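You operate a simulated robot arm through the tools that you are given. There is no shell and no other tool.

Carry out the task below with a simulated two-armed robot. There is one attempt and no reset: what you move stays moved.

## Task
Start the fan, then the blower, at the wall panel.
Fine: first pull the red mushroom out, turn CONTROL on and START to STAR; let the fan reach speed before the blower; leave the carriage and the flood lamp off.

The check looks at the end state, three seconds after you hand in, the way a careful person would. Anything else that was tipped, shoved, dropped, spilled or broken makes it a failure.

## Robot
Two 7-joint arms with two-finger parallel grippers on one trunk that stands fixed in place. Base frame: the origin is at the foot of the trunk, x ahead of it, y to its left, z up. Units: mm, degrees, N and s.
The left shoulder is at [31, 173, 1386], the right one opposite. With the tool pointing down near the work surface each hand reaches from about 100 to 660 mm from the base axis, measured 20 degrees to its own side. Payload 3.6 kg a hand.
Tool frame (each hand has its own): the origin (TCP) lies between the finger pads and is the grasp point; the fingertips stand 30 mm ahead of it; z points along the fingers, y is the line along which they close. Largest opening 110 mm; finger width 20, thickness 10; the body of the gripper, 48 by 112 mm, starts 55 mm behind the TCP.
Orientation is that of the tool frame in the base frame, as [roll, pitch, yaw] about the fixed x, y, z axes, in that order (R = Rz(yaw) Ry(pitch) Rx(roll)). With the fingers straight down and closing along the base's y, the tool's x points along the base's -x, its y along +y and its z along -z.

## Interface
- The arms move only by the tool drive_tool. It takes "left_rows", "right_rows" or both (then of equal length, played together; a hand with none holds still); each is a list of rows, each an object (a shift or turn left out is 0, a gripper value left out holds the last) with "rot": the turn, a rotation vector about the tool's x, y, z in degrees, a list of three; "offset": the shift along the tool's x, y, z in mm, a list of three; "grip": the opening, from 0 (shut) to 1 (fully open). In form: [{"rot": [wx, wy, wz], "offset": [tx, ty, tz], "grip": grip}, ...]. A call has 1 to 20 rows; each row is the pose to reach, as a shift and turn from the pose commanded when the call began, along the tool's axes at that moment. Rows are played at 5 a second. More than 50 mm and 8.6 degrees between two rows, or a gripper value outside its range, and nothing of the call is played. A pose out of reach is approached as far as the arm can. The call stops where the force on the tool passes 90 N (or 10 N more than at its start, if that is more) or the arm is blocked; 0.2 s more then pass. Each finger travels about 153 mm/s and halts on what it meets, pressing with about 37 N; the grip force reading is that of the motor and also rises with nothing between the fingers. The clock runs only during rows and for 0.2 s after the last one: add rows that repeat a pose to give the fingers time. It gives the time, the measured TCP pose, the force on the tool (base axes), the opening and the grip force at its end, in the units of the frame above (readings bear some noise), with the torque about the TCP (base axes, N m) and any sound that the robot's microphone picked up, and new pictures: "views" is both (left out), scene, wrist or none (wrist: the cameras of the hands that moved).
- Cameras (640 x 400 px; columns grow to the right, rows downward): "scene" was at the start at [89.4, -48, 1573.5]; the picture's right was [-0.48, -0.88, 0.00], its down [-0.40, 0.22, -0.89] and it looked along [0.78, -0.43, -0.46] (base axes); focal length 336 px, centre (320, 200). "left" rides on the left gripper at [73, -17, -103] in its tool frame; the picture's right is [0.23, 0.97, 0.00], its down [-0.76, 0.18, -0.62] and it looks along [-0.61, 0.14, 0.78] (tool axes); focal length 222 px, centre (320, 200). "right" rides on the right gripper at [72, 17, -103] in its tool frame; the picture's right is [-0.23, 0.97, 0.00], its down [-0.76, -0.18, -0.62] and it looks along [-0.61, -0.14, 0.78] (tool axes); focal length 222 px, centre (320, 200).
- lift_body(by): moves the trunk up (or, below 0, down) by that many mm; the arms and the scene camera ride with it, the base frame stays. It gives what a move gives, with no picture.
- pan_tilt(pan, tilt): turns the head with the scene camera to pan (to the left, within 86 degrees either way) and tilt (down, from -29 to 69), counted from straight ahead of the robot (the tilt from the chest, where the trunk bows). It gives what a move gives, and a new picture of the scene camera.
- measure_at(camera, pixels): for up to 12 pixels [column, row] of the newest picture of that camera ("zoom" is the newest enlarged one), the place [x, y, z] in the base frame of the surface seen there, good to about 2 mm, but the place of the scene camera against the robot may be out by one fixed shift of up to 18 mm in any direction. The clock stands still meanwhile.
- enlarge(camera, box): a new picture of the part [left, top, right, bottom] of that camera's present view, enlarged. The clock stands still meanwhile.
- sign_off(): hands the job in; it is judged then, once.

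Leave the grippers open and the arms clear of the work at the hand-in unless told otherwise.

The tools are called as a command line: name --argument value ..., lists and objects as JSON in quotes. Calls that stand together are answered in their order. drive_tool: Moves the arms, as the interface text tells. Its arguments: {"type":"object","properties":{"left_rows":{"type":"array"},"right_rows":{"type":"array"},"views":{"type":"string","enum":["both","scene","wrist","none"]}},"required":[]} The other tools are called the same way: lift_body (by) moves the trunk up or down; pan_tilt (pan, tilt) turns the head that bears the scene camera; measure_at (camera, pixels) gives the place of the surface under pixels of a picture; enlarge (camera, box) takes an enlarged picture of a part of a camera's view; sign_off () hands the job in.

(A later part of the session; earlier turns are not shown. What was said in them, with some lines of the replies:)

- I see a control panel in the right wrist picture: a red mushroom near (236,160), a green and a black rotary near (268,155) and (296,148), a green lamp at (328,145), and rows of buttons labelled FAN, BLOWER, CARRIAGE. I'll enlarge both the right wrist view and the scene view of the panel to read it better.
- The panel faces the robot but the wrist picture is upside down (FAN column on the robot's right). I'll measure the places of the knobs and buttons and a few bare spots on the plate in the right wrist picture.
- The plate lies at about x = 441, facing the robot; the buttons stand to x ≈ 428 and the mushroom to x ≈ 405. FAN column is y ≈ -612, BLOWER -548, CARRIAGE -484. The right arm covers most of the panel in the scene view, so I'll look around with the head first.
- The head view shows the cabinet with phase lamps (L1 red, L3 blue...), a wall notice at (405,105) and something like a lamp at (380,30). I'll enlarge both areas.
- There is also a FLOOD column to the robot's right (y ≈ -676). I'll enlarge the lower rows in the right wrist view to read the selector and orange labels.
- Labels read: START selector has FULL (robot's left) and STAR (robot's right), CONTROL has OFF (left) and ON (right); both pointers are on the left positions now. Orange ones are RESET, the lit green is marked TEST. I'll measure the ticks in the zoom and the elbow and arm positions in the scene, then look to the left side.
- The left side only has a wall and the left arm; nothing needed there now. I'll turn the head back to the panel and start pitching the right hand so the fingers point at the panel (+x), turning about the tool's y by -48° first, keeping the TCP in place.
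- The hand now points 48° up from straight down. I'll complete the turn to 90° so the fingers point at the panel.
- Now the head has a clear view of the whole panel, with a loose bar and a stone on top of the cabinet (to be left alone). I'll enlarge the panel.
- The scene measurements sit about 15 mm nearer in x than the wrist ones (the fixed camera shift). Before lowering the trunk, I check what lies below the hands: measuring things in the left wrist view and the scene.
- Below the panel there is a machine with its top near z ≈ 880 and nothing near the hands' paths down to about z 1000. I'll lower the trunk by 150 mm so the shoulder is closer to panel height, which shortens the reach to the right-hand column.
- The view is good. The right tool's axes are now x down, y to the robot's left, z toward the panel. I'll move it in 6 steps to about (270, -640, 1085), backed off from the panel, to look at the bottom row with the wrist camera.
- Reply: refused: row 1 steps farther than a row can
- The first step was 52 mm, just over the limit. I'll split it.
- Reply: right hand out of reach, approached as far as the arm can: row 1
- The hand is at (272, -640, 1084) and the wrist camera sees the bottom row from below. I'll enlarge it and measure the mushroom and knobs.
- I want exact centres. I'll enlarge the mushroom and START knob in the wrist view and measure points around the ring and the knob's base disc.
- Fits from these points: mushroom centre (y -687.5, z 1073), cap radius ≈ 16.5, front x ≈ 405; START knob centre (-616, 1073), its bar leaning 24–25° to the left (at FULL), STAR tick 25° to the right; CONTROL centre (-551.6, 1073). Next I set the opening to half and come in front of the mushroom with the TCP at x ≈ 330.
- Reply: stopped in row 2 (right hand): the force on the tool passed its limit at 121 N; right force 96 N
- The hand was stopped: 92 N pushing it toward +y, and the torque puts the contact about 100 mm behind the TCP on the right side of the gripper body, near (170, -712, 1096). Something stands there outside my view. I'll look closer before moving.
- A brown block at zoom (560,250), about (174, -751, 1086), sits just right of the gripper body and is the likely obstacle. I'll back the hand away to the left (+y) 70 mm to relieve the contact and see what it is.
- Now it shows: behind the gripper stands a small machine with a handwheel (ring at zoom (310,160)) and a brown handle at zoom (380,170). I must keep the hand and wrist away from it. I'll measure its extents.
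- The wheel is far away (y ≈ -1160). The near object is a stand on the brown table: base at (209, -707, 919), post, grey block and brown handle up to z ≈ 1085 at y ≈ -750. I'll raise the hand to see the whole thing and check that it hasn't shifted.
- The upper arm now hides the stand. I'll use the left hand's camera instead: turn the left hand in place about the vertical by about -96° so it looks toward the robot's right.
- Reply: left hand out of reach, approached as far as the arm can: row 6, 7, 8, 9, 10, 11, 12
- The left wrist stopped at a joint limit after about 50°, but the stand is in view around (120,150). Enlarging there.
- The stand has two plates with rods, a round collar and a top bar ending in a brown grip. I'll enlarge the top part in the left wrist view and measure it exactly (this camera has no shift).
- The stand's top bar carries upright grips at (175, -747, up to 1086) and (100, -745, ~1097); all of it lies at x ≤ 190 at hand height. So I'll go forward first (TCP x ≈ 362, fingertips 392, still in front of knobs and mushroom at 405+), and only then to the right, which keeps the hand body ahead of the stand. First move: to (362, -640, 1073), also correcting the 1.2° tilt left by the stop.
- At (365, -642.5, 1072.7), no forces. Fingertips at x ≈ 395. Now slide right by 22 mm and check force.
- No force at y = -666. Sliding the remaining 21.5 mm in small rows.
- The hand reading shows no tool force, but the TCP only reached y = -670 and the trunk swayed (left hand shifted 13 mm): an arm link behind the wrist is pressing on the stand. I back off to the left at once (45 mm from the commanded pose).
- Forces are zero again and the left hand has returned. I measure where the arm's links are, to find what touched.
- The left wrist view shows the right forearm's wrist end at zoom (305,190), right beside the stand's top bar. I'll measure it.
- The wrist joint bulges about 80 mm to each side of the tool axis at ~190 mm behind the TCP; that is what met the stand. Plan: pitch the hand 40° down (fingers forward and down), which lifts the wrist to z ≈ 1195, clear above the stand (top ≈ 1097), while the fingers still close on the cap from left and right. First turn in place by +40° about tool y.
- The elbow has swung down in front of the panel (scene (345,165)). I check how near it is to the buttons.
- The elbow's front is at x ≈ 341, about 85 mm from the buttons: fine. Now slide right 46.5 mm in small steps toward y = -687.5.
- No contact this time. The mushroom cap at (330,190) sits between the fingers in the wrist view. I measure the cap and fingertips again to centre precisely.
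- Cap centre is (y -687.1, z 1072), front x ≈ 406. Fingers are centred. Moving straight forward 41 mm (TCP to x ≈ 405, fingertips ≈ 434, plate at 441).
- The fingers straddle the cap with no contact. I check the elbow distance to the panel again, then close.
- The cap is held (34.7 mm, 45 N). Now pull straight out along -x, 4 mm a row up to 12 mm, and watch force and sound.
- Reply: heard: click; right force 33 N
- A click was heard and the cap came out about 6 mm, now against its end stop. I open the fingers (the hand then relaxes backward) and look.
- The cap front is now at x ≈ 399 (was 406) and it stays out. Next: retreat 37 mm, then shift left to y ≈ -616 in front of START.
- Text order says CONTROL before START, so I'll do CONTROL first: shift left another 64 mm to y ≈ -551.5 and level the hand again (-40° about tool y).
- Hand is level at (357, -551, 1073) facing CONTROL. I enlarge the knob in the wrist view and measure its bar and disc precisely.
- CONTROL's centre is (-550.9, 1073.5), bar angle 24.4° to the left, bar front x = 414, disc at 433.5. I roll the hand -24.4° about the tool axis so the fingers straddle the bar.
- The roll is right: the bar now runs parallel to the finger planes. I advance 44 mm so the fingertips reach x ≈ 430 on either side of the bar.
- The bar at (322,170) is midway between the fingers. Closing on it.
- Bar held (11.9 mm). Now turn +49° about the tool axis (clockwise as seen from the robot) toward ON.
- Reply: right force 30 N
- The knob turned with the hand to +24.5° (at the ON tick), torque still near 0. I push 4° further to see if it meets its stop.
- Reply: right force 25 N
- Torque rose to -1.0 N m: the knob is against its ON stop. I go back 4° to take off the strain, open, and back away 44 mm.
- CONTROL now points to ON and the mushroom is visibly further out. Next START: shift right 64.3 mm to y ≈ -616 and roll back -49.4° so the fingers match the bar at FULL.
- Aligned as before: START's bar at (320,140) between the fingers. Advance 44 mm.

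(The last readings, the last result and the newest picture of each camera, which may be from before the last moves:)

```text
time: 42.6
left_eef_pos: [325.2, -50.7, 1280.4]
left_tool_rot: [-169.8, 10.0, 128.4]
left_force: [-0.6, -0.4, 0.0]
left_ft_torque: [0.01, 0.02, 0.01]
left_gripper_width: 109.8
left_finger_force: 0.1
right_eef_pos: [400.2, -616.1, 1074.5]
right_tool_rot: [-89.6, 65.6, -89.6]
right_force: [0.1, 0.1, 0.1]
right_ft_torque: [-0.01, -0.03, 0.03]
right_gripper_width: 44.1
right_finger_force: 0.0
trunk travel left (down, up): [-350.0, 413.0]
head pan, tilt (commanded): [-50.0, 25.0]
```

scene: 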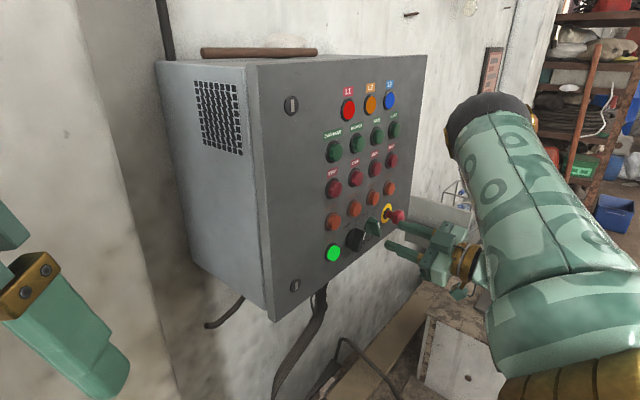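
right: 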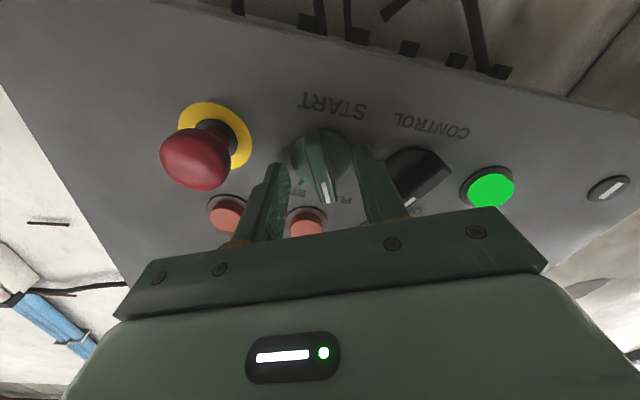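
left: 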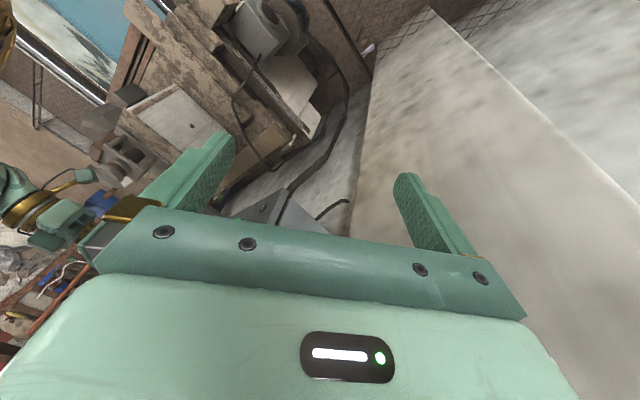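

The START bar lies between the fingers, no contact. I close on it, then turn +51° toward STAR.

drive_tool --right_rows '[{"grip": 0.2}, {"grip": 0.08}, {"grip": 0.0}, {"grip": 0.0}, {"rot": [0, 0, 7], "grip": 0}, {"rot": [0, 0, 14], "grip": 0}, {"rot": [0, 0, 21], "grip": 0}, {"rot": [0, 0, 28], "grip": 0}, {"rot": [0, 0, 35], "grip": 0}, {"rot": [0, 0, 42], "grip": 0}, {"rot": [0, 0, 49], "grip": 0}, {"rot": [0, 0, 52], "grip": 0}, {"rot": [0, 0, 52], "grip": 0}]'

```text
time: 45.4
left_eef_pos: [326.9, -50.5, 1280.0]
left_tool_rot: [-169.7, 9.9, 128.5]
left_force: [-0.7, 0.9, 0.2]
left_ft_torque: [-0.01, -0.02, 0.03]
left_gripper_width: 110.0
left_finger_force: 0.1
right_eef_pos: [400.5, -615.1, 1072.7]
right_tool_rot: [90.0, 62.4, 90.2]
right_force: [7.7, 3.0, -3.3]
right_ft_torque: [-1.01, 0.5, -0.25]
right_gripper_width: 12.3
right_finger_force: 45.1
trunk travel left (down, up): [-350.0, 413.0]
head pan, tilt (commanded): [-50.0, 25.0]
```

scene: 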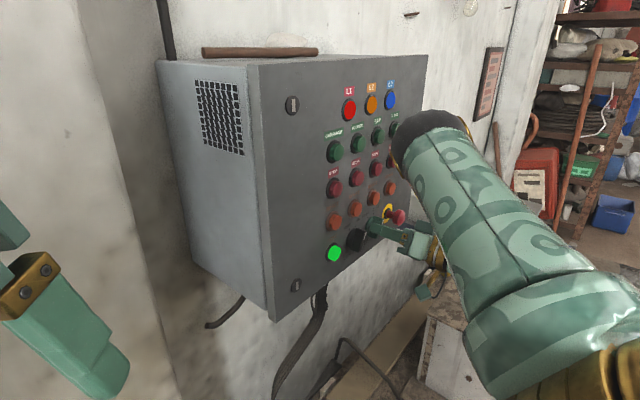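
right: 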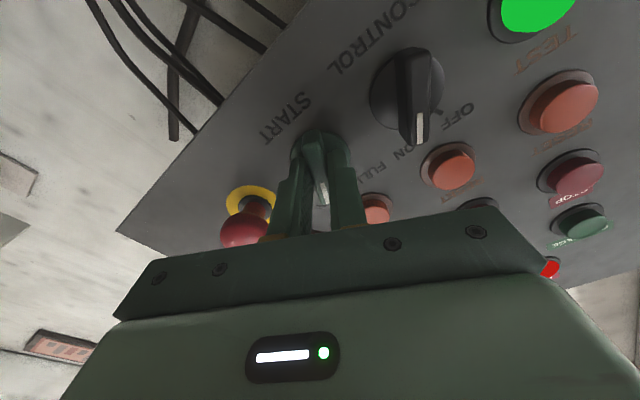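

Torque -1.0 N m again: START is at its STAR stop. Relax 3°, open, retreat 44 mm.

drive_tool --right_rows '[{"rot": [0, 0, -3], "grip": 0}, {"rot": [0, 0, -3], "grip": 0.35}, {"rot": [0, 0, -3], "grip": 0.35}, {"rot": [0, 0, -3], "offset": [0, 0, -15]}, {"rot": [0, 0, -3], "offset": [0, 0, -30]}, {"rot": [0, 0, -3], "offset": [0, 0, -46]}, {"rot": [0, 0, -3], "offset": [0, 0, -46]}]'

enlarge --camera "scene" --box '[310, 190, 438, 270]'

enlarge --camera "right" --box '[180, 60, 420, 210]'

```text
time: 47.0
left_eef_pos: [327.1, -51.0, 1281.5]
left_tool_rot: [-169.8, 9.8, 128.3]
left_force: [-0.5, -0.4, -0.2]
left_ft_torque: [0.03, 0.03, -0.01]
left_gripper_width: 109.9
left_finger_force: 0.1
right_eef_pos: [354.3, -616.2, 1072.5]
right_tool_rot: [89.9, 65.4, 89.9]
right_force: [0.8, 0.7, -0.3]
right_ft_torque: [-0.01, -0.02, 0.01]
right_gripper_width: 38.7
right_finger_force: 0.0
trunk travel left (down, up): [-350.0, 413.0]
head pan, tilt (commanded): [-50.0, 25.0]
```

scene: 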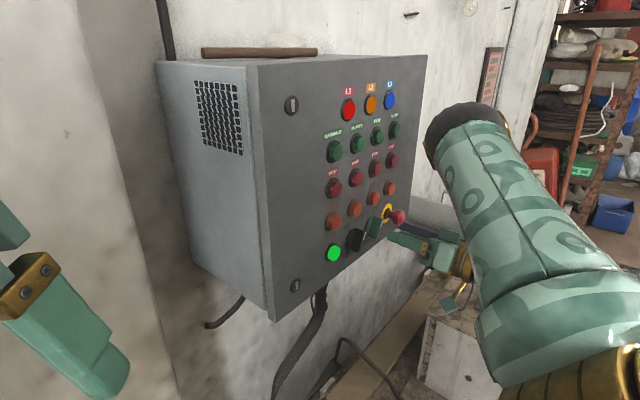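
right: 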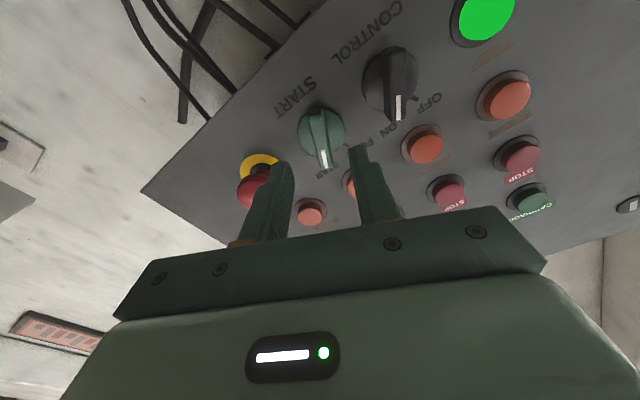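

```text
5.00 times, centred on (374, 230) of scene
```

zoom: 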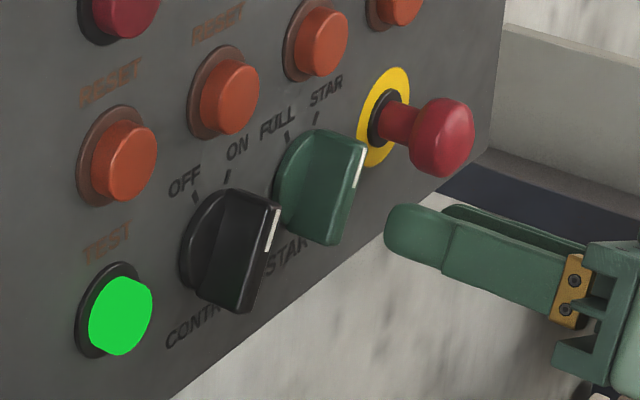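

```text
2.67 times, centred on (300, 135) of right
```

zoom: 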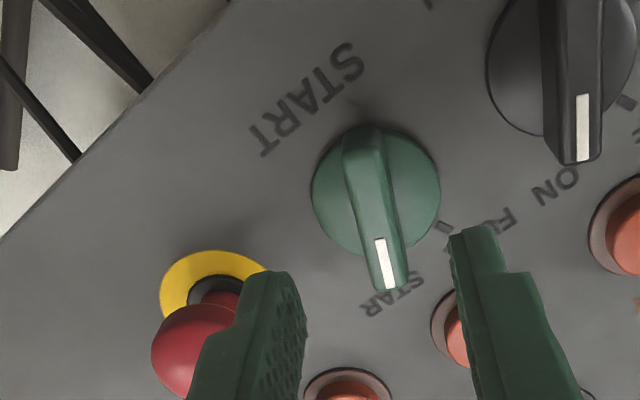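

Both selectors are set: CONTROL at ON, START at STAR, and the mushroom is out. Now I roll the hand level again (-24.6°), close the fingers to make a pusher, and retreat a little to x ≈ 338.

drive_tool --right_rows '[{"rot": [0, 0, -8], "offset": [0, 0, -8], "grip": 0.0}, {"rot": [0, 0, -16], "offset": [0, 0, -16], "grip": 0.0}, {"rot": [0, 0, -24.6], "offset": [0, 0, -16], "grip": 0.0}, {"rot": [0, 0, -24.6], "offset": [0, 0, -16], "grip": 0.0}]' --views "none"

```text
time: 48.0
left_eef_pos: [325.4, -50.5, 1280.9]
left_tool_rot: [-169.8, 9.9, 128.5]
left_force: [0.6, 0.3, -0.9]
left_ft_torque: [-0.02, 0.03, 0.0]
left_gripper_width: 110.3
left_finger_force: 0.0
right_eef_pos: [338.0, -616.5, 1074.3]
right_tool_rot: [-39.7, 90.0, -39.6]
right_force: [0.2, -0.3, -0.1]
right_ft_torque: [0.02, 0.0, 0.03]
right_gripper_width: 0.0
right_finger_force: 37.1
trunk travel left (down, up): [-350.0, 413.0]
head pan, tilt (commanded): [-50.0, 25.0]
```

The hand is level at (338, -616.5, 1074), fingers shut. Now raise it 192 mm to the FAN start button height (z ≈ 1266).

drive_tool --right_rows '[{"offset": [-40, 0, 0]}, {"offset": [-80, 0, 0]}, {"offset": [-120, 0, 0]}, {"offset": [-160, 0, 0]}, {"offset": [-192, 0, 0]}, {"offset": [-192, 0, 0]}]'

```text
time: 49.4
left_eef_pos: [325.7, -50.9, 1280.9]
left_tool_rot: [-169.7, 9.9, 128.4]
left_force: [0.4, 0.5, -0.4]
left_ft_torque: [0.02, 0.01, -0.02]
left_gripper_width: 110.1
left_finger_force: 0.0
right_eef_pos: [335.7, -616.5, 1265.9]
right_tool_rot: [18.7, 89.9, 18.8]
right_force: [0.1, 0.4, -0.6]
right_ft_torque: [-0.01, 0.01, 0.0]
right_gripper_width: 0.1
right_finger_force: 37.1
trunk travel left (down, up): [-350.0, 413.0]
head pan, tilt (commanded): [-50.0, 25.0]
```

scene: 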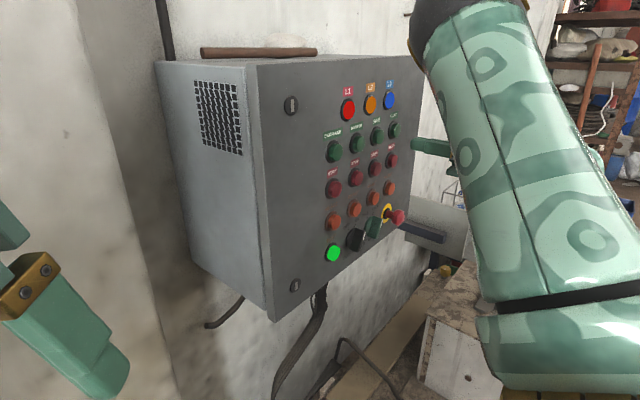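
right: 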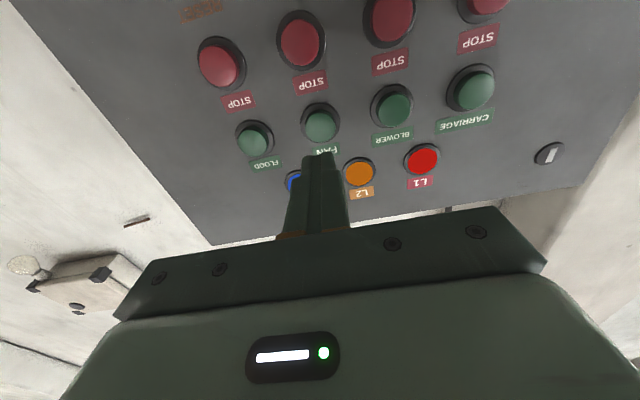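

FAN's green start button is at (320,127) in the wrist view. I enlarge and measure it and BLOWER's.

enlarge --camera "right" --box '[280, 80, 440, 180]'

```text
4.00 times, centred on (360, 130) of right
```

zoom: 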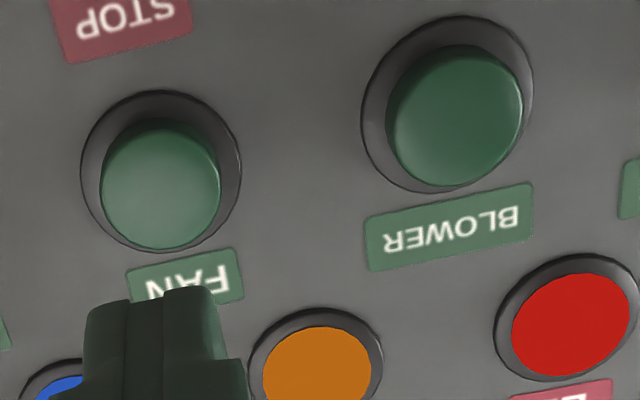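

measure_at --camera "zoom" --pixels '[[160, 192], [106, 190], [212, 195], [160, 142], [160, 243], [453, 122], [393, 122], [512, 122], [450, 62], [450, 180], [84, 170], [238, 170]]'

```text
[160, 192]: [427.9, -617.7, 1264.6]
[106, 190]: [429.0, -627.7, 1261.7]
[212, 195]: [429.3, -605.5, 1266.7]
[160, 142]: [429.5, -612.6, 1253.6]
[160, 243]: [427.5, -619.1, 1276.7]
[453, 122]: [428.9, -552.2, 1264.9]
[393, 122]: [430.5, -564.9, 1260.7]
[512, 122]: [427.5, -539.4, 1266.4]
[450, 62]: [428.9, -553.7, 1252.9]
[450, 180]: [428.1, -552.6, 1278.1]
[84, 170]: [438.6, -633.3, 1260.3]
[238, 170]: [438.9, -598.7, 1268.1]
```

FAN start's centre is (y -616.5, z 1265), front x ≈ 428; BLOWER's (-552.4, 1265). The hand is aligned with FAN. Advance 56 mm to bring the fingertips to x ≈ 422, just short of it.

drive_tool --right_rows '[{"offset": [0, 0, 20]}, {"offset": [0, 0, 40]}, {"offset": [0, 0, 56]}, {"offset": [0, 0, 56]}]' --views "wrist"

```text
time: 50.4
left_eef_pos: [326.0, -51.5, 1281.7]
left_tool_rot: [-169.8, 10.0, 128.5]
left_force: [0.0, -0.1, 0.5]
left_ft_torque: [-0.01, 0.0, 0.01]
left_gripper_width: 110.2
left_finger_force: 0.1
right_eef_pos: [393.0, -616.1, 1264.9]
right_tool_rot: [15.5, 89.8, 15.5]
right_force: [0.0, -0.5, 0.7]
right_ft_torque: [0.0, -0.08, -0.01]
right_gripper_width: 0.2
right_finger_force: 36.6
trunk travel left (down, up): [-350.0, 413.0]
head pan, tilt (commanded): [-50.0, 25.0]
```

right: 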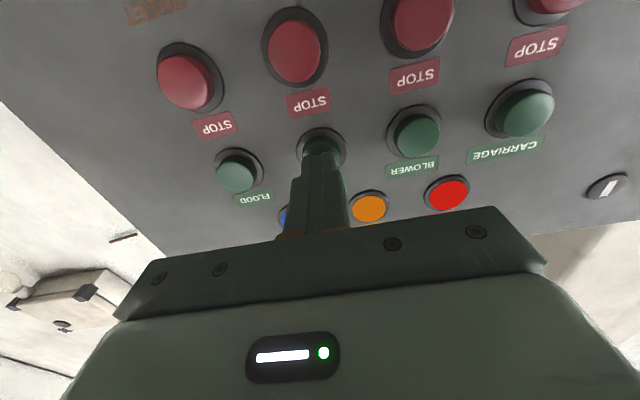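

The fingertips cover the FAN button at (320,150), and nothing else is near. Now press in 3 mm rows, to about 6 mm past first contact, then back off, and listen.

drive_tool --right_rows '[{"offset": [0, 0, 4]}, {"offset": [0, 0, 7]}, {"offset": [0, 0, 10]}, {"offset": [0, 0, 12]}]' --views "wrist"

```text
time: 51.4
left_eef_pos: [324.3, -51.5, 1280.5]
left_tool_rot: [-169.9, 10.0, 128.3]
left_force: [0.9, 0.1, -0.1]
left_ft_torque: [-0.02, 0.01, 0.0]
left_gripper_width: 110.1
left_finger_force: 0.1
right_eef_pos: [403.4, -616.5, 1266.4]
right_tool_rot: [17.6, 89.9, 17.4]
right_force: [-9.8, 2.9, -2.9]
right_ft_torque: [-0.03, 0.1, 0.05]
right_gripper_width: 0.1
right_finger_force: 37.0
trunk travel left (down, up): [-350.0, 413.0]
head pan, tilt (commanded): [-50.0, 25.0]
heard: click
```

right: 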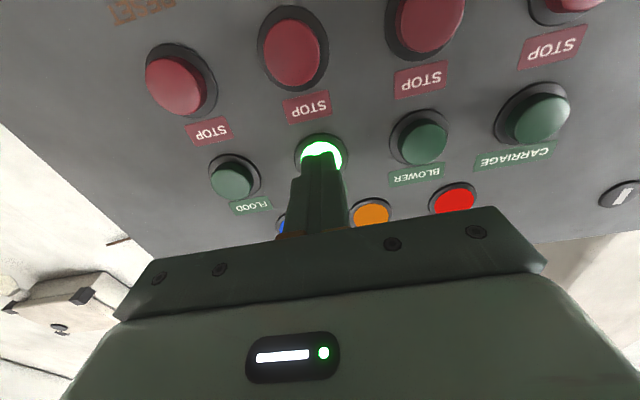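

Click, and the FAN button lit up green. I withdraw 40 mm and listen for the fan running up.

drive_tool --right_rows '[{"offset": [0, 0, -15]}, {"offset": [0, 0, -30]}, {"offset": [0, 0, -45]}, {"offset": [0, 0, -45]}, {"offset": [0, 0, -45]}]'

```text
time: 52.6
left_eef_pos: [326.0, -49.7, 1279.5]
left_tool_rot: [-169.7, 9.9, 128.4]
left_force: [0.2, -0.2, 1.2]
left_ft_torque: [0.02, -0.02, 0.02]
left_gripper_width: 110.1
left_finger_force: 0.1
right_eef_pos: [360.2, -616.4, 1265.1]
right_tool_rot: [9.3, 89.9, 9.5]
right_force: [0.1, -0.4, 0.3]
right_ft_torque: [-0.03, -0.02, 0.04]
right_gripper_width: 0.2
right_finger_force: 36.9
trunk travel left (down, up): [-350.0, 413.0]
head pan, tilt (commanded): [-50.0, 25.0]
```

scene: 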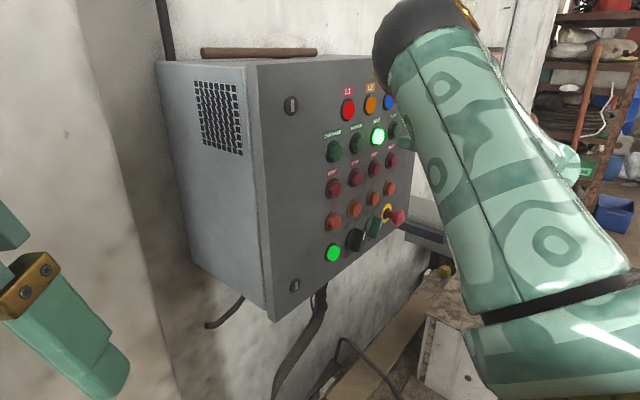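
right: 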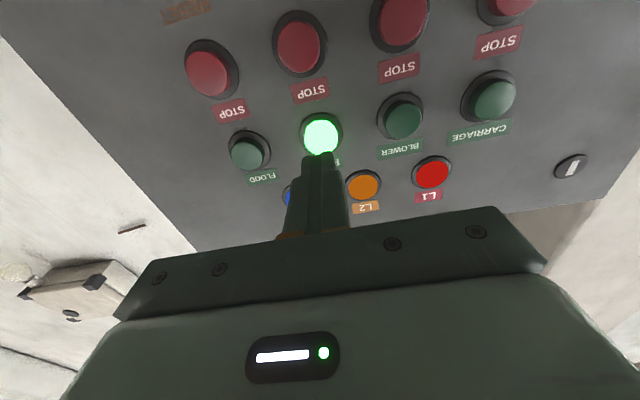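

FAN is lit; no run-up sound has been reported yet. I hold still for 4 s to listen.

drive_tool --right_rows '[{"offset": [0, 0, 0]}, {"offset": [0, 0, 0]}, {"offset": [0, 0, 0]}, {"offset": [0, 0, 0]}, {"offset": [0, 0, 0]}, {"offset": [0, 0, 0]}, {"offset": [0, 0, 0]}, {"offset": [0, 0, 0]}, {"offset": [0, 0, 0]}, {"offset": [0, 0, 0]}, {"offset": [0, 0, 0]}, {"offset": [0, 0, 0]}, {"offset": [0, 0, 0]}, {"offset": [0, 0, 0]}, {"offset": [0, 0, 0]}, {"offset": [0, 0, 0]}, {"offset": [0, 0, 0]}, {"offset": [0, 0, 0]}, {"offset": [0, 0, 0]}, {"offset": [0, 0, 0]}]'

```text
time: 56.8
left_eef_pos: [324.9, -50.1, 1280.5]
left_tool_rot: [-169.8, 9.8, 128.4]
left_force: [0.1, -0.9, 0.5]
left_ft_torque: [-0.02, -0.04, -0.03]
left_gripper_width: 110.0
left_finger_force: 0.2
right_eef_pos: [359.6, -616.6, 1264.7]
right_tool_rot: [5.9, 89.8, 6.0]
right_force: [-0.1, 1.2, -0.4]
right_ft_torque: [-0.01, -0.01, 0.0]
right_gripper_width: 0.0
right_finger_force: 36.0
trunk travel left (down, up): [-350.0, 413.0]
head pan, tilt (commanded): [-50.0, 25.0]
```

scene: 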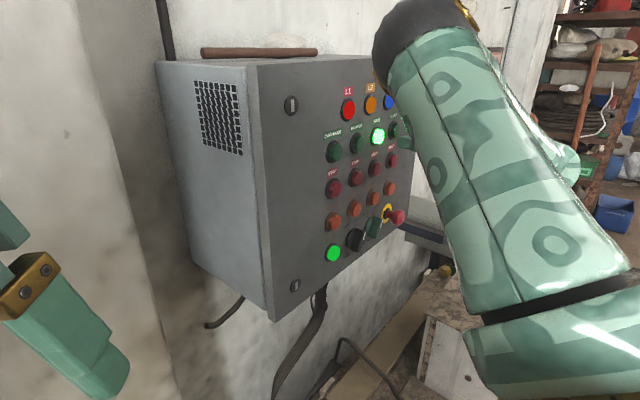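
right: 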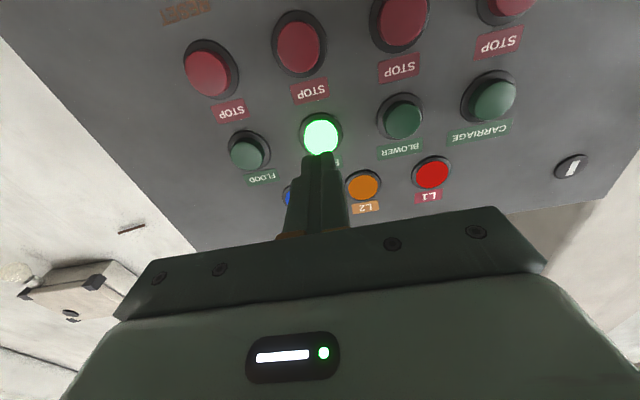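

FAN stays lit, still no sound. While waiting, I move the hand sideways to BLOWER (left 64 mm) at this distance, without pressing, and keep listening.

drive_tool --right_rows '[{"offset": [0, 16, -6]}, {"offset": [0, 32, -6]}, {"offset": [0, 48, -6]}, {"offset": [0, 64.1, -6]}, {"offset": [0, 64.1, -6]}, {"offset": [0, 64.1, -6]}, {"offset": [0, 64.1, -6]}, {"offset": [0, 64.1, -6]}, {"offset": [0, 64.1, -6]}, {"offset": [0, 64.1, -6]}, {"offset": [0, 64.1, -6]}, {"offset": [0, 64.1, -6]}, {"offset": [0, 64.1, -6]}, {"offset": [0, 64.1, -6]}, {"offset": [0, 64.1, -6]}, {"offset": [0, 64.1, -6]}, {"offset": [0, 64.1, -6]}, {"offset": [0, 64.1, -6]}, {"offset": [0, 64.1, -6]}, {"offset": [0, 64.1, -6]}]'

```text
time: 61.0
left_eef_pos: [325.5, -50.0, 1279.0]
left_tool_rot: [-169.7, 9.9, 128.4]
left_force: [-0.3, 0.5, 0.3]
left_ft_torque: [0.0, -0.04, -0.01]
left_gripper_width: 110.0
left_finger_force: 0.1
right_eef_pos: [354.7, -552.4, 1265.0]
right_tool_rot: [4.1, 89.9, 4.3]
right_force: [-0.2, -0.1, -0.1]
right_ft_torque: [-0.01, -0.01, 0.02]
right_gripper_width: 0.2
right_finger_force: 36.8
trunk travel left (down, up): [-350.0, 413.0]
head pan, tilt (commanded): [-50.0, 25.0]
```

scene: 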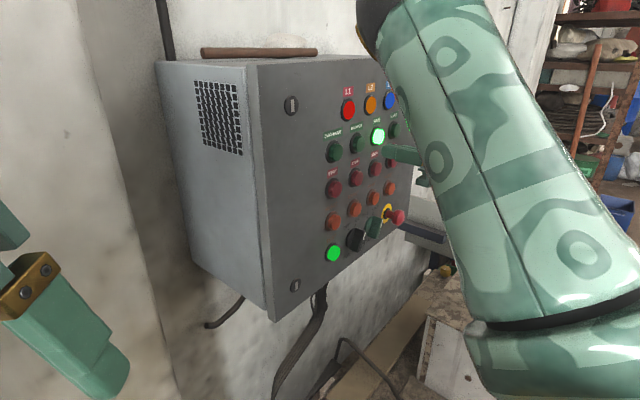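
right: 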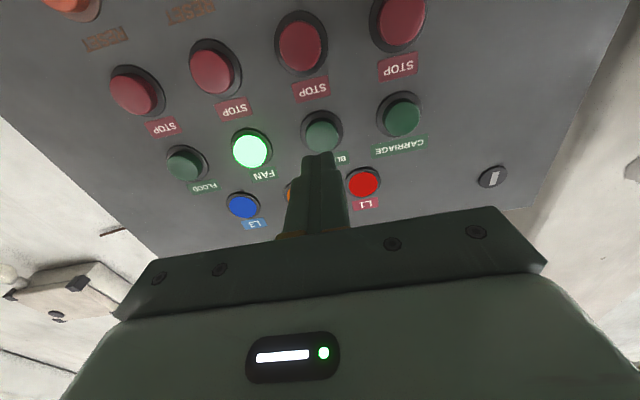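

About 10 s have passed since FAN started. I check the wall notice and the FAN lamp closely for any run-up hint.

enlarge --camera "right" --box '[150, 110, 310, 230]'

pan_tilt --pan -62 --tilt 10

```text
3.33 times, centred on (230, 170) of right
```

zoom: 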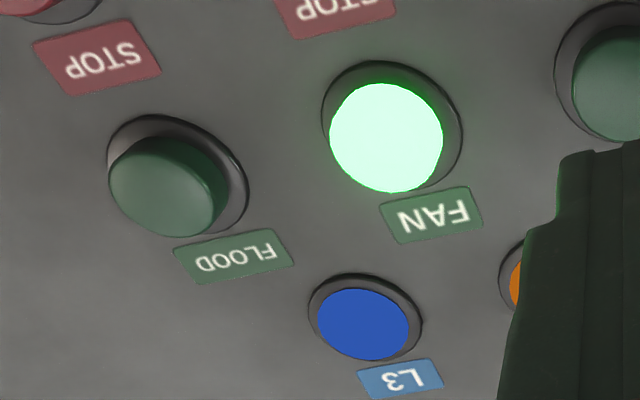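

```text
time: 61.8
left_eef_pos: [326.7, -49.9, 1280.4]
left_tool_rot: [-169.7, 10.0, 128.4]
left_force: [-0.2, -0.8, 0.4]
left_ft_torque: [0.01, 0.01, 0.0]
left_gripper_width: 109.9
left_finger_force: 0.0
right_eef_pos: [355.9, -551.7, 1264.6]
right_tool_rot: [4.3, 89.9, 4.4]
right_force: [0.2, -0.4, 0.3]
right_ft_torque: [0.01, 0.0, -0.01]
right_gripper_width: 0.0
right_finger_force: 36.9
trunk travel left (down, up): [-350.0, 413.0]
head pan, tilt (commanded): [-62.0, 10.0]
```

scene: 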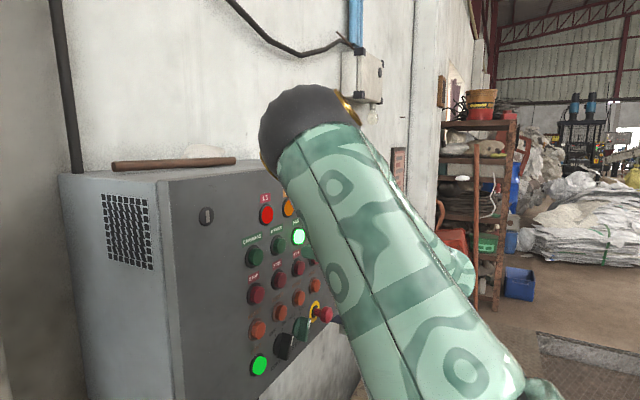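

No readable hint from the notice; the bulb box beside it is dark (flood off). I'll wait a further 8 s to give the fan ample run-up time in STAR, and listen.

drive_tool --right_rows '[{"offset": [0, 0, 0]}, {"offset": [0, 0, 0]}, {"offset": [0, 0, 0]}, {"offset": [0, 0, 0]}, {"offset": [0, 0, 0]}, {"offset": [0, 0, 0]}, {"offset": [0, 0, 0]}, {"offset": [0, 0, 0]}, {"offset": [0, 0, 0]}, {"offset": [0, 0, 0]}, {"offset": [0, 0, 0]}, {"offset": [0, 0, 0]}, {"offset": [0, 0, 0]}, {"offset": [0, 0, 0]}, {"offset": [0, 0, 0]}, {"offset": [0, 0, 0]}, {"offset": [0, 0, 0]}, {"offset": [0, 0, 0]}, {"offset": [0, 0, 0]}, {"offset": [0, 0, 0]}]' --views "none"

drive_tool --right_rows '[{"offset": [0, 0, 0]}, {"offset": [0, 0, 0]}, {"offset": [0, 0, 0]}, {"offset": [0, 0, 0]}, {"offset": [0, 0, 0]}, {"offset": [0, 0, 0]}, {"offset": [0, 0, 0]}, {"offset": [0, 0, 0]}, {"offset": [0, 0, 0]}, {"offset": [0, 0, 0]}, {"offset": [0, 0, 0]}, {"offset": [0, 0, 0]}, {"offset": [0, 0, 0]}, {"offset": [0, 0, 0]}, {"offset": [0, 0, 0]}, {"offset": [0, 0, 0]}, {"offset": [0, 0, 0]}, {"offset": [0, 0, 0]}, {"offset": [0, 0, 0]}, {"offset": [0, 0, 0]}]' --views "wrist"

enlarge --camera "right" --box '[150, 110, 310, 230]'

```text
time: 66.0
left_eef_pos: [325.6, -51.1, 1281.2]
left_tool_rot: [-169.7, 10.0, 128.4]
left_force: [0.2, 0.3, -0.1]
left_ft_torque: [-0.01, 0.01, 0.02]
left_gripper_width: 109.7
left_finger_force: 0.1
right_eef_pos: [354.7, -552.0, 1264.7]
right_tool_rot: [3.8, 89.9, 3.9]
right_force: [0.7, -0.4, 0.1]
right_ft_torque: [-0.01, 0.02, 0.0]
right_gripper_width: 0.0
right_finger_force: 37.2
trunk travel left (down, up): [-350.0, 413.0]
head pan, tilt (commanded): [-62.0, 10.0]
```

```text
time: 70.2
left_eef_pos: [325.3, -50.9, 1281.0]
left_tool_rot: [-169.7, 9.9, 128.4]
left_force: [0.2, 0.7, 0.3]
left_ft_torque: [0.0, 0.0, 0.01]
left_gripper_width: 109.7
left_finger_force: 0.1
right_eef_pos: [354.9, -553.2, 1264.8]
right_tool_rot: [4.5, 89.9, 4.5]
right_force: [-0.5, 0.5, -0.1]
right_ft_torque: [0.01, 0.02, 0.0]
right_gripper_width: 0.1
right_finger_force: 36.9
trunk travel left (down, up): [-350.0, 413.0]
head pan, tilt (commanded): [-62.0, 10.0]
```

right: 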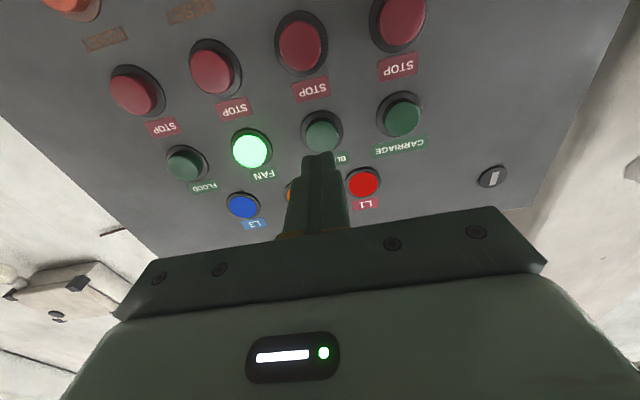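

```text
3.33 times, centred on (230, 170) of right
```

zoom: 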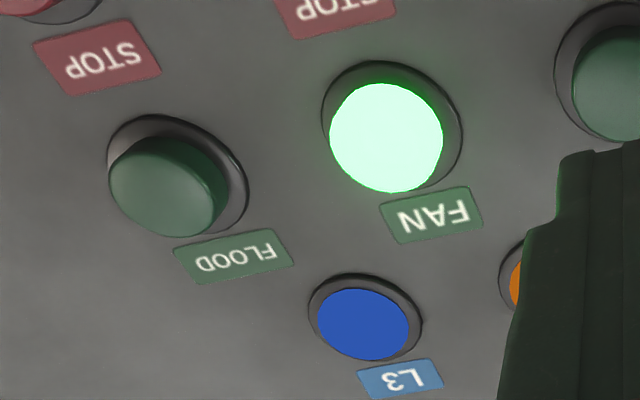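

The lamp is steady, no sounds. I'll use the waiting time to look left, where a round white dial was seen at the start (about (610, 1004, 1004)), in case it shows the fan's speed.

pan_tilt --pan 55 --tilt 20

```text
time: 72.2
left_eef_pos: [324.9, -50.5, 1280.3]
left_tool_rot: [-169.7, 10.1, 128.4]
left_force: [0.0, -0.4, -0.3]
left_ft_torque: [-0.01, 0.01, 0.0]
left_gripper_width: 110.0
left_finger_force: 0.0
right_eef_pos: [355.9, -553.0, 1264.5]
right_tool_rot: [3.7, 89.9, 3.8]
right_force: [-0.5, 0.3, 0.2]
right_ft_torque: [0.03, 0.01, 0.0]
right_gripper_width: 0.0
right_finger_force: 36.7
trunk travel left (down, up): [-350.0, 413.0]
head pan, tilt (commanded): [55.0, 20.0]
```

scene: 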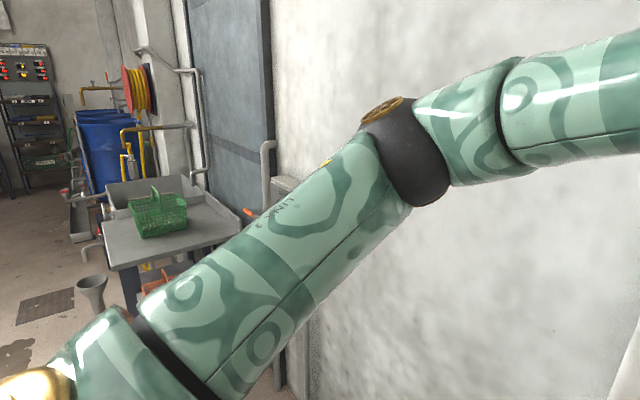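

The left arm hides that spot. I'll turn the left hand back to its original attitude (reverse of the earlier turn); its camera then shows the dial again.

drive_tool --left_rows '[{"rot": [0, 0, -8]}, {"rot": [0, 0, -16]}, {"rot": [0, 0, -24]}, {"rot": [0, 0, -32]}, {"rot": [0, 0, -40]}, {"rot": [0, 0, -48]}, {"rot": [0, 0, -56]}, {"rot": [0, 0, -64]}, {"rot": [0, 0, -72]}, {"rot": [0, 0, -80]}, {"rot": [0, 0, -88]}, {"rot": [0, 0, -96]}, {"rot": [0, 0, -96]}]' --views "wrist"

```text
time: 75.0
left_eef_pos: [324.6, -51.2, 1280.5]
left_tool_rot: [-170.9, -11.1, -137.4]
left_force: [-0.2, 0.1, 0.1]
left_ft_torque: [0.0, -0.07, 0.02]
left_gripper_width: 109.9
left_finger_force: 0.1
right_eef_pos: [355.8, -551.3, 1264.4]
right_tool_rot: [3.5, 89.9, 3.7]
right_force: [-0.3, 0.6, 1.0]
right_ft_torque: [-0.02, -0.03, 0.0]
right_gripper_width: 0.0
right_finger_force: 37.2
trunk travel left (down, up): [-350.0, 413.0]
head pan, tilt (commanded): [55.0, 20.0]
```

left: 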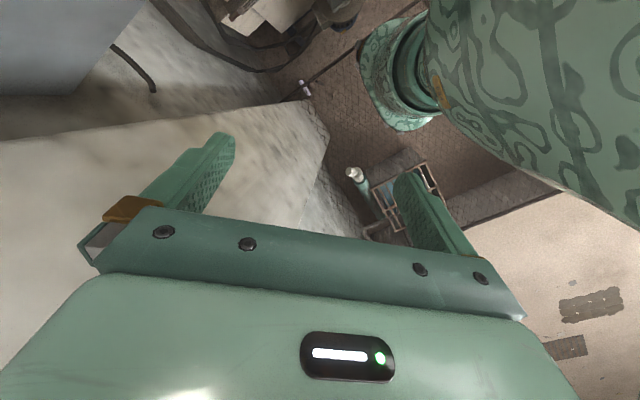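

The turn overshot the other way because the limited pose had become the new reference. I bring the left hand back to its original attitude with the computed turn (-12.8, -7.2, 43.3)°.

drive_tool --left_rows '[{"rot": [-2.13, -1.2, 7.2]}, {"rot": [-4.27, -2.4, 14.4]}, {"rot": [-6.4, -3.6, 21.6]}, {"rot": [-8.5, -4.8, 28.9]}, {"rot": [-10.7, -6.0, 36.1]}, {"rot": [-12.8, -7.2, 43.3]}, {"rot": [-12.8, -7.2, 43.3]}]' --views "wrist"

enlarge --camera "left" --box '[500, 180, 640, 290]'

```text
time: 76.5
left_eef_pos: [327.0, -51.7, 1281.5]
left_tool_rot: [180.0, -0.1, 179.9]
left_force: [0.0, -0.5, -0.1]
left_ft_torque: [-0.01, -0.03, -0.02]
left_gripper_width: 109.9
left_finger_force: 0.1
right_eef_pos: [355.2, -552.0, 1264.2]
right_tool_rot: [-0.1, 89.9, 0.0]
right_force: [-0.6, -0.3, 0.1]
right_ft_torque: [-0.04, 0.02, -0.01]
right_gripper_width: 0.0
right_finger_force: 37.1
trunk travel left (down, up): [-350.0, 413.0]
head pan, tilt (commanded): [55.0, 20.0]
```

left: 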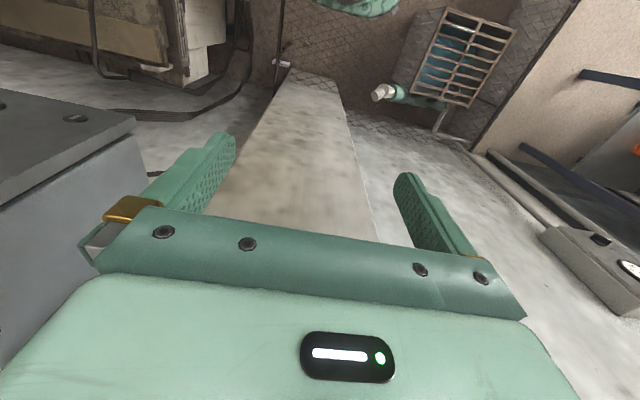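

```text
3.64 times, centred on (570, 235) of left
```

zoom: 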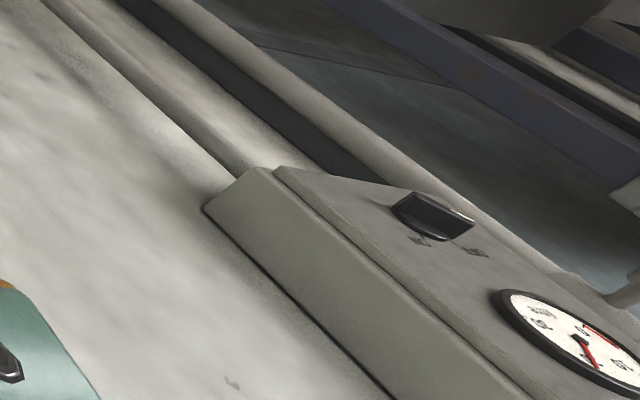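

It's just a small wall box with a selector and a gauge, unrelated. FAN has been running 25 s steadily, ample run-up. I turn the head back to the panel and check FAN is still lit before pressing BLOWER.

pan_tilt --pan -50 --tilt 25

enlarge --camera "scene" --box '[310, 80, 438, 280]'

```text
time: 78.4
left_eef_pos: [325.2, -52.2, 1280.3]
left_tool_rot: [179.8, -0.2, 179.9]
left_force: [0.0, 0.5, -0.5]
left_ft_torque: [0.02, 0.02, 0.0]
left_gripper_width: 110.1
left_finger_force: 0.1
right_eef_pos: [354.7, -552.6, 1265.1]
right_tool_rot: [4.7, 89.9, 4.7]
right_force: [-0.3, -0.8, 0.8]
right_ft_torque: [0.01, 0.02, -0.02]
right_gripper_width: 0.0
right_finger_force: 37.0
trunk travel left (down, up): [-350.0, 413.0]
head pan, tilt (commanded): [-50.0, 25.0]
```

scene: 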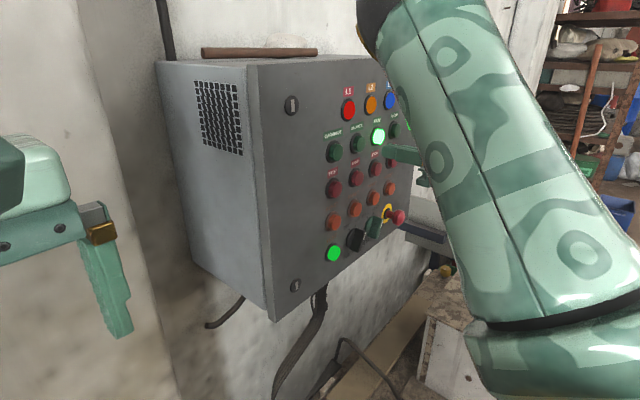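

```text
2.00 times, centred on (374, 180) of scene
```

zoom: 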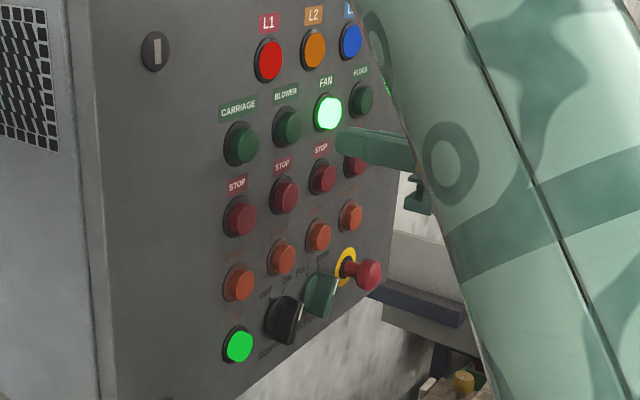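

FAN lit, BLOWER dark, CARRIAGE and FLOOD dark. The hand is at (355, -552.3, 1265), aligned with BLOWER. Press: advance 37 mm, then small rows up to 49 mm total.

drive_tool --right_rows '[{"offset": [0, 0, 18]}, {"offset": [0, 0, 36]}, {"offset": [0, 0, 41]}, {"offset": [0, 0, 44]}, {"offset": [0, 0, 47]}, {"offset": [0, 0, 49]}]' --views "wrist"

```text
time: 79.8
left_eef_pos: [325.9, -51.3, 1281.2]
left_tool_rot: [179.9, -0.1, 179.9]
left_force: [0.8, 0.0, -0.1]
left_ft_torque: [0.0, 0.01, -0.02]
left_gripper_width: 109.7
left_finger_force: 0.0
right_eef_pos: [402.6, -554.1, 1265.6]
right_tool_rot: [11.2, 89.9, 11.1]
right_force: [-2.4, -0.5, 0.8]
right_ft_torque: [0.02, -0.02, -0.01]
right_gripper_width: 0.1
right_finger_force: 36.9
trunk travel left (down, up): [-350.0, 413.0]
head pan, tilt (commanded): [-50.0, 25.0]
heard: click
```

right: 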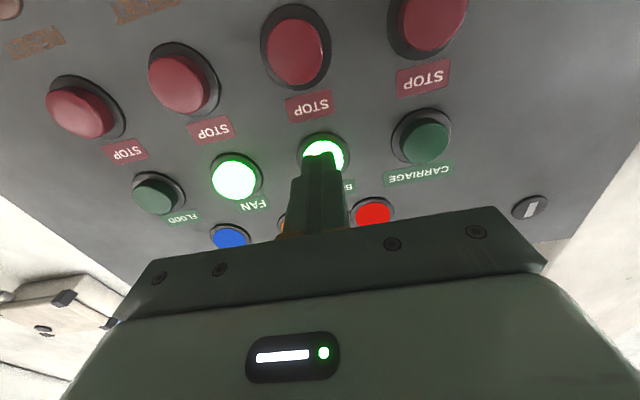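

Click, and BLOWER lit green with FAN still lit. I withdraw 80 mm and open the gripper once clear.

drive_tool --right_rows '[{"offset": [0, 0, -20]}, {"offset": [0, 0, -45]}, {"offset": [0, 0, -75]}, {"offset": [0, 0, -105]}, {"offset": [0, 0, -105], "grip": 1.0}, {"offset": [0, 0, -105], "grip": 1.0}, {"offset": [0, 0, -105], "grip": 1.0}, {"offset": [0, 0, -105], "grip": 1.0}]'

enlarge --camera "scene" --box '[310, 80, 438, 280]'

```text
time: 81.6
left_eef_pos: [326.4, -53.7, 1279.1]
left_tool_rot: [180.0, -0.1, 179.9]
left_force: [0.7, 0.1, 0.4]
left_ft_torque: [0.03, 0.0, -0.01]
left_gripper_width: 109.9
left_finger_force: 0.0
right_eef_pos: [296.9, -553.4, 1266.9]
right_tool_rot: [-173.0, 90.0, -172.9]
right_force: [0.8, -0.1, 0.2]
right_ft_torque: [-0.02, 0.01, -0.01]
right_gripper_width: 110.0
right_finger_force: 0.1
trunk travel left (down, up): [-350.0, 413.0]
head pan, tilt (commanded): [-50.0, 25.0]
```

scene: 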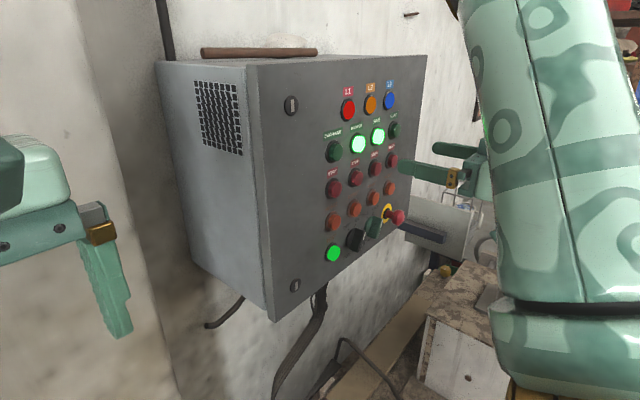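
right: 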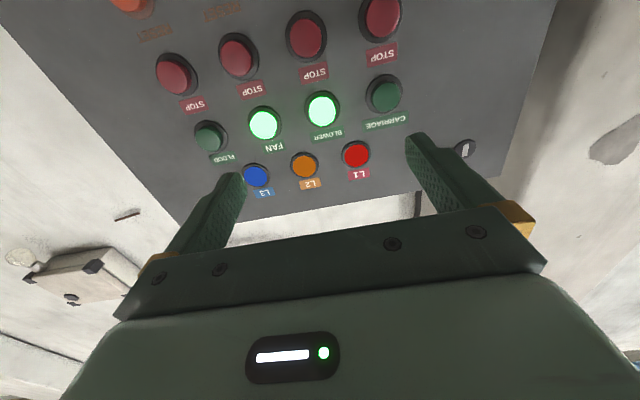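

```text
2.00 times, centred on (374, 180) of scene
```

zoom: 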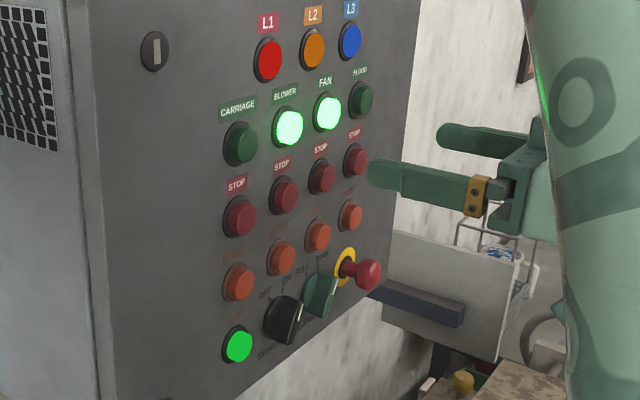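

FAN and BLOWER are lit; CARRIAGE and FLOOD dark; mushroom out, CONTROL ON, START STAR; hand clear and open. I wait 3 s and look once more to make sure nothing trips.

drive_tool --right_rows '[{"offset": [0, 0, -8], "grip": 1.0}, {"offset": [0, 0, -16], "grip": 1.0}, {"offset": [0, 0, -16], "grip": 1.0}, {"offset": [0, 0, -16], "grip": 1.0}, {"offset": [0, 0, -16], "grip": 1.0}, {"offset": [0, 0, -16], "grip": 1.0}, {"offset": [0, 0, -16], "grip": 1.0}, {"offset": [0, 0, -16], "grip": 1.0}, {"offset": [0, 0, -16], "grip": 1.0}, {"offset": [0, 0, -16], "grip": 1.0}, {"offset": [0, 0, -16], "grip": 1.0}, {"offset": [0, 0, -16], "grip": 1.0}, {"offset": [0, 0, -16], "grip": 1.0}, {"offset": [0, 0, -16], "grip": 1.0}, {"offset": [0, 0, -16], "grip": 1.0}]'

enlarge --camera "scene" --box '[310, 80, 438, 280]'

```text
time: 84.8
left_eef_pos: [325.4, -51.7, 1280.3]
left_tool_rot: [179.8, -0.1, 179.9]
left_force: [0.6, 0.5, -1.3]
left_ft_torque: [0.0, -0.01, -0.02]
left_gripper_width: 109.9
left_finger_force: 0.1
right_eef_pos: [279.9, -552.4, 1265.9]
right_tool_rot: [4.4, 89.9, 4.6]
right_force: [0.5, -0.2, 0.2]
right_ft_torque: [-0.01, 0.02, 0.02]
right_gripper_width: 110.0
right_finger_force: 0.2
trunk travel left (down, up): [-350.0, 413.0]
head pan, tilt (commanded): [-50.0, 25.0]
```

scene: 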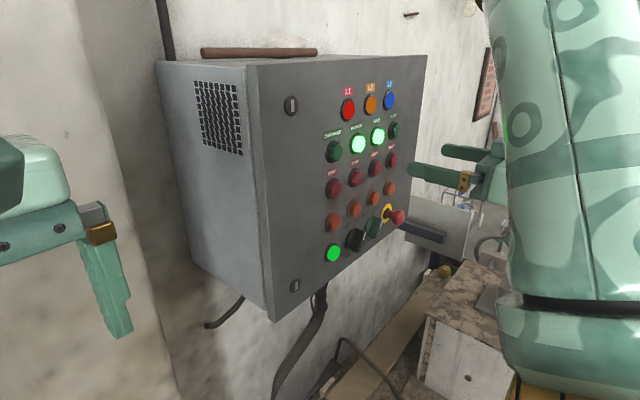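
right: 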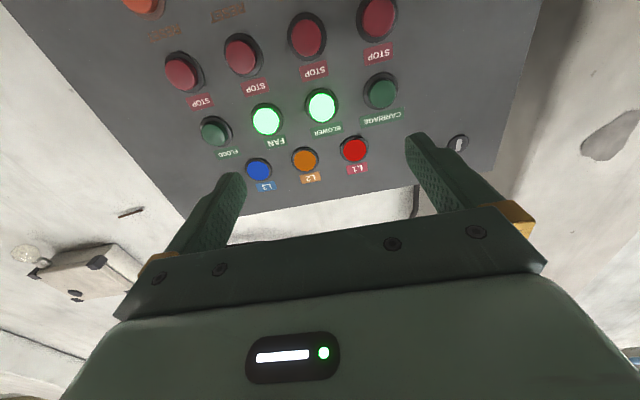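

```text
2.00 times, centred on (374, 180) of scene
```

zoom: 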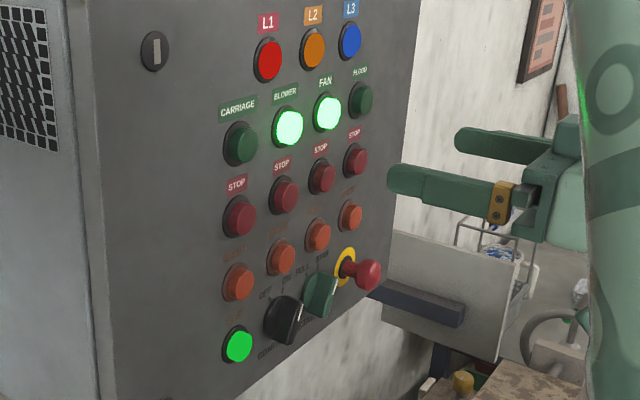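

FAN and BLOWER have both stayed lit. CARRIAGE and FLOOD are dark, the mushroom is out, CONTROL is at ON and START is at STAR. Both grippers are open and both arms are clear of the panel, so I hand in.

One thing to note: early on, the right arm touched the stand beside the panel twice. The hand met it with about 120 N, then the wrist pressed against it. The stand did not give way, and I saw no shift while I watched it. However, I had no picture of it from before the first contact to compare with.

sign_off

```text
The job is handed in.
```

I started the fan and then the blower, and the job is handed in. When I last looked, about 5 seconds after starting the blower, both buttons were lit.

- **Settings:** I pulled the red mushroom out, then turned CONTROL to ON and START to STAR. A click confirmed the mushroom, and both knobs turned as far as their stops.
- **Fan before blower:** I pressed FAN and waited about 28 seconds before pressing BLOWER. The panel has no speed indication and I heard no run-up sound, so I judged "up to speed" by that wait and the steady FAN lamp.
- **Left off:** The CARRIAGE and FLOOD buttons are dark, and I never touched them.
- **Contact with the stand:** Before I reached the mushroom, the right arm hit the stand on the machine table beside the panel twice. The first hit stopped the hand at 121 N; the second was the wrist pressing against it. The stand seemed rigid, and the one part I could measure both during and after the first hit had not moved. I have no picture of it from before, so I can't rule out a small shift.

Both grippers are open and the arms are clear of the panel. The trunk is still 150 mm lower than at the start.
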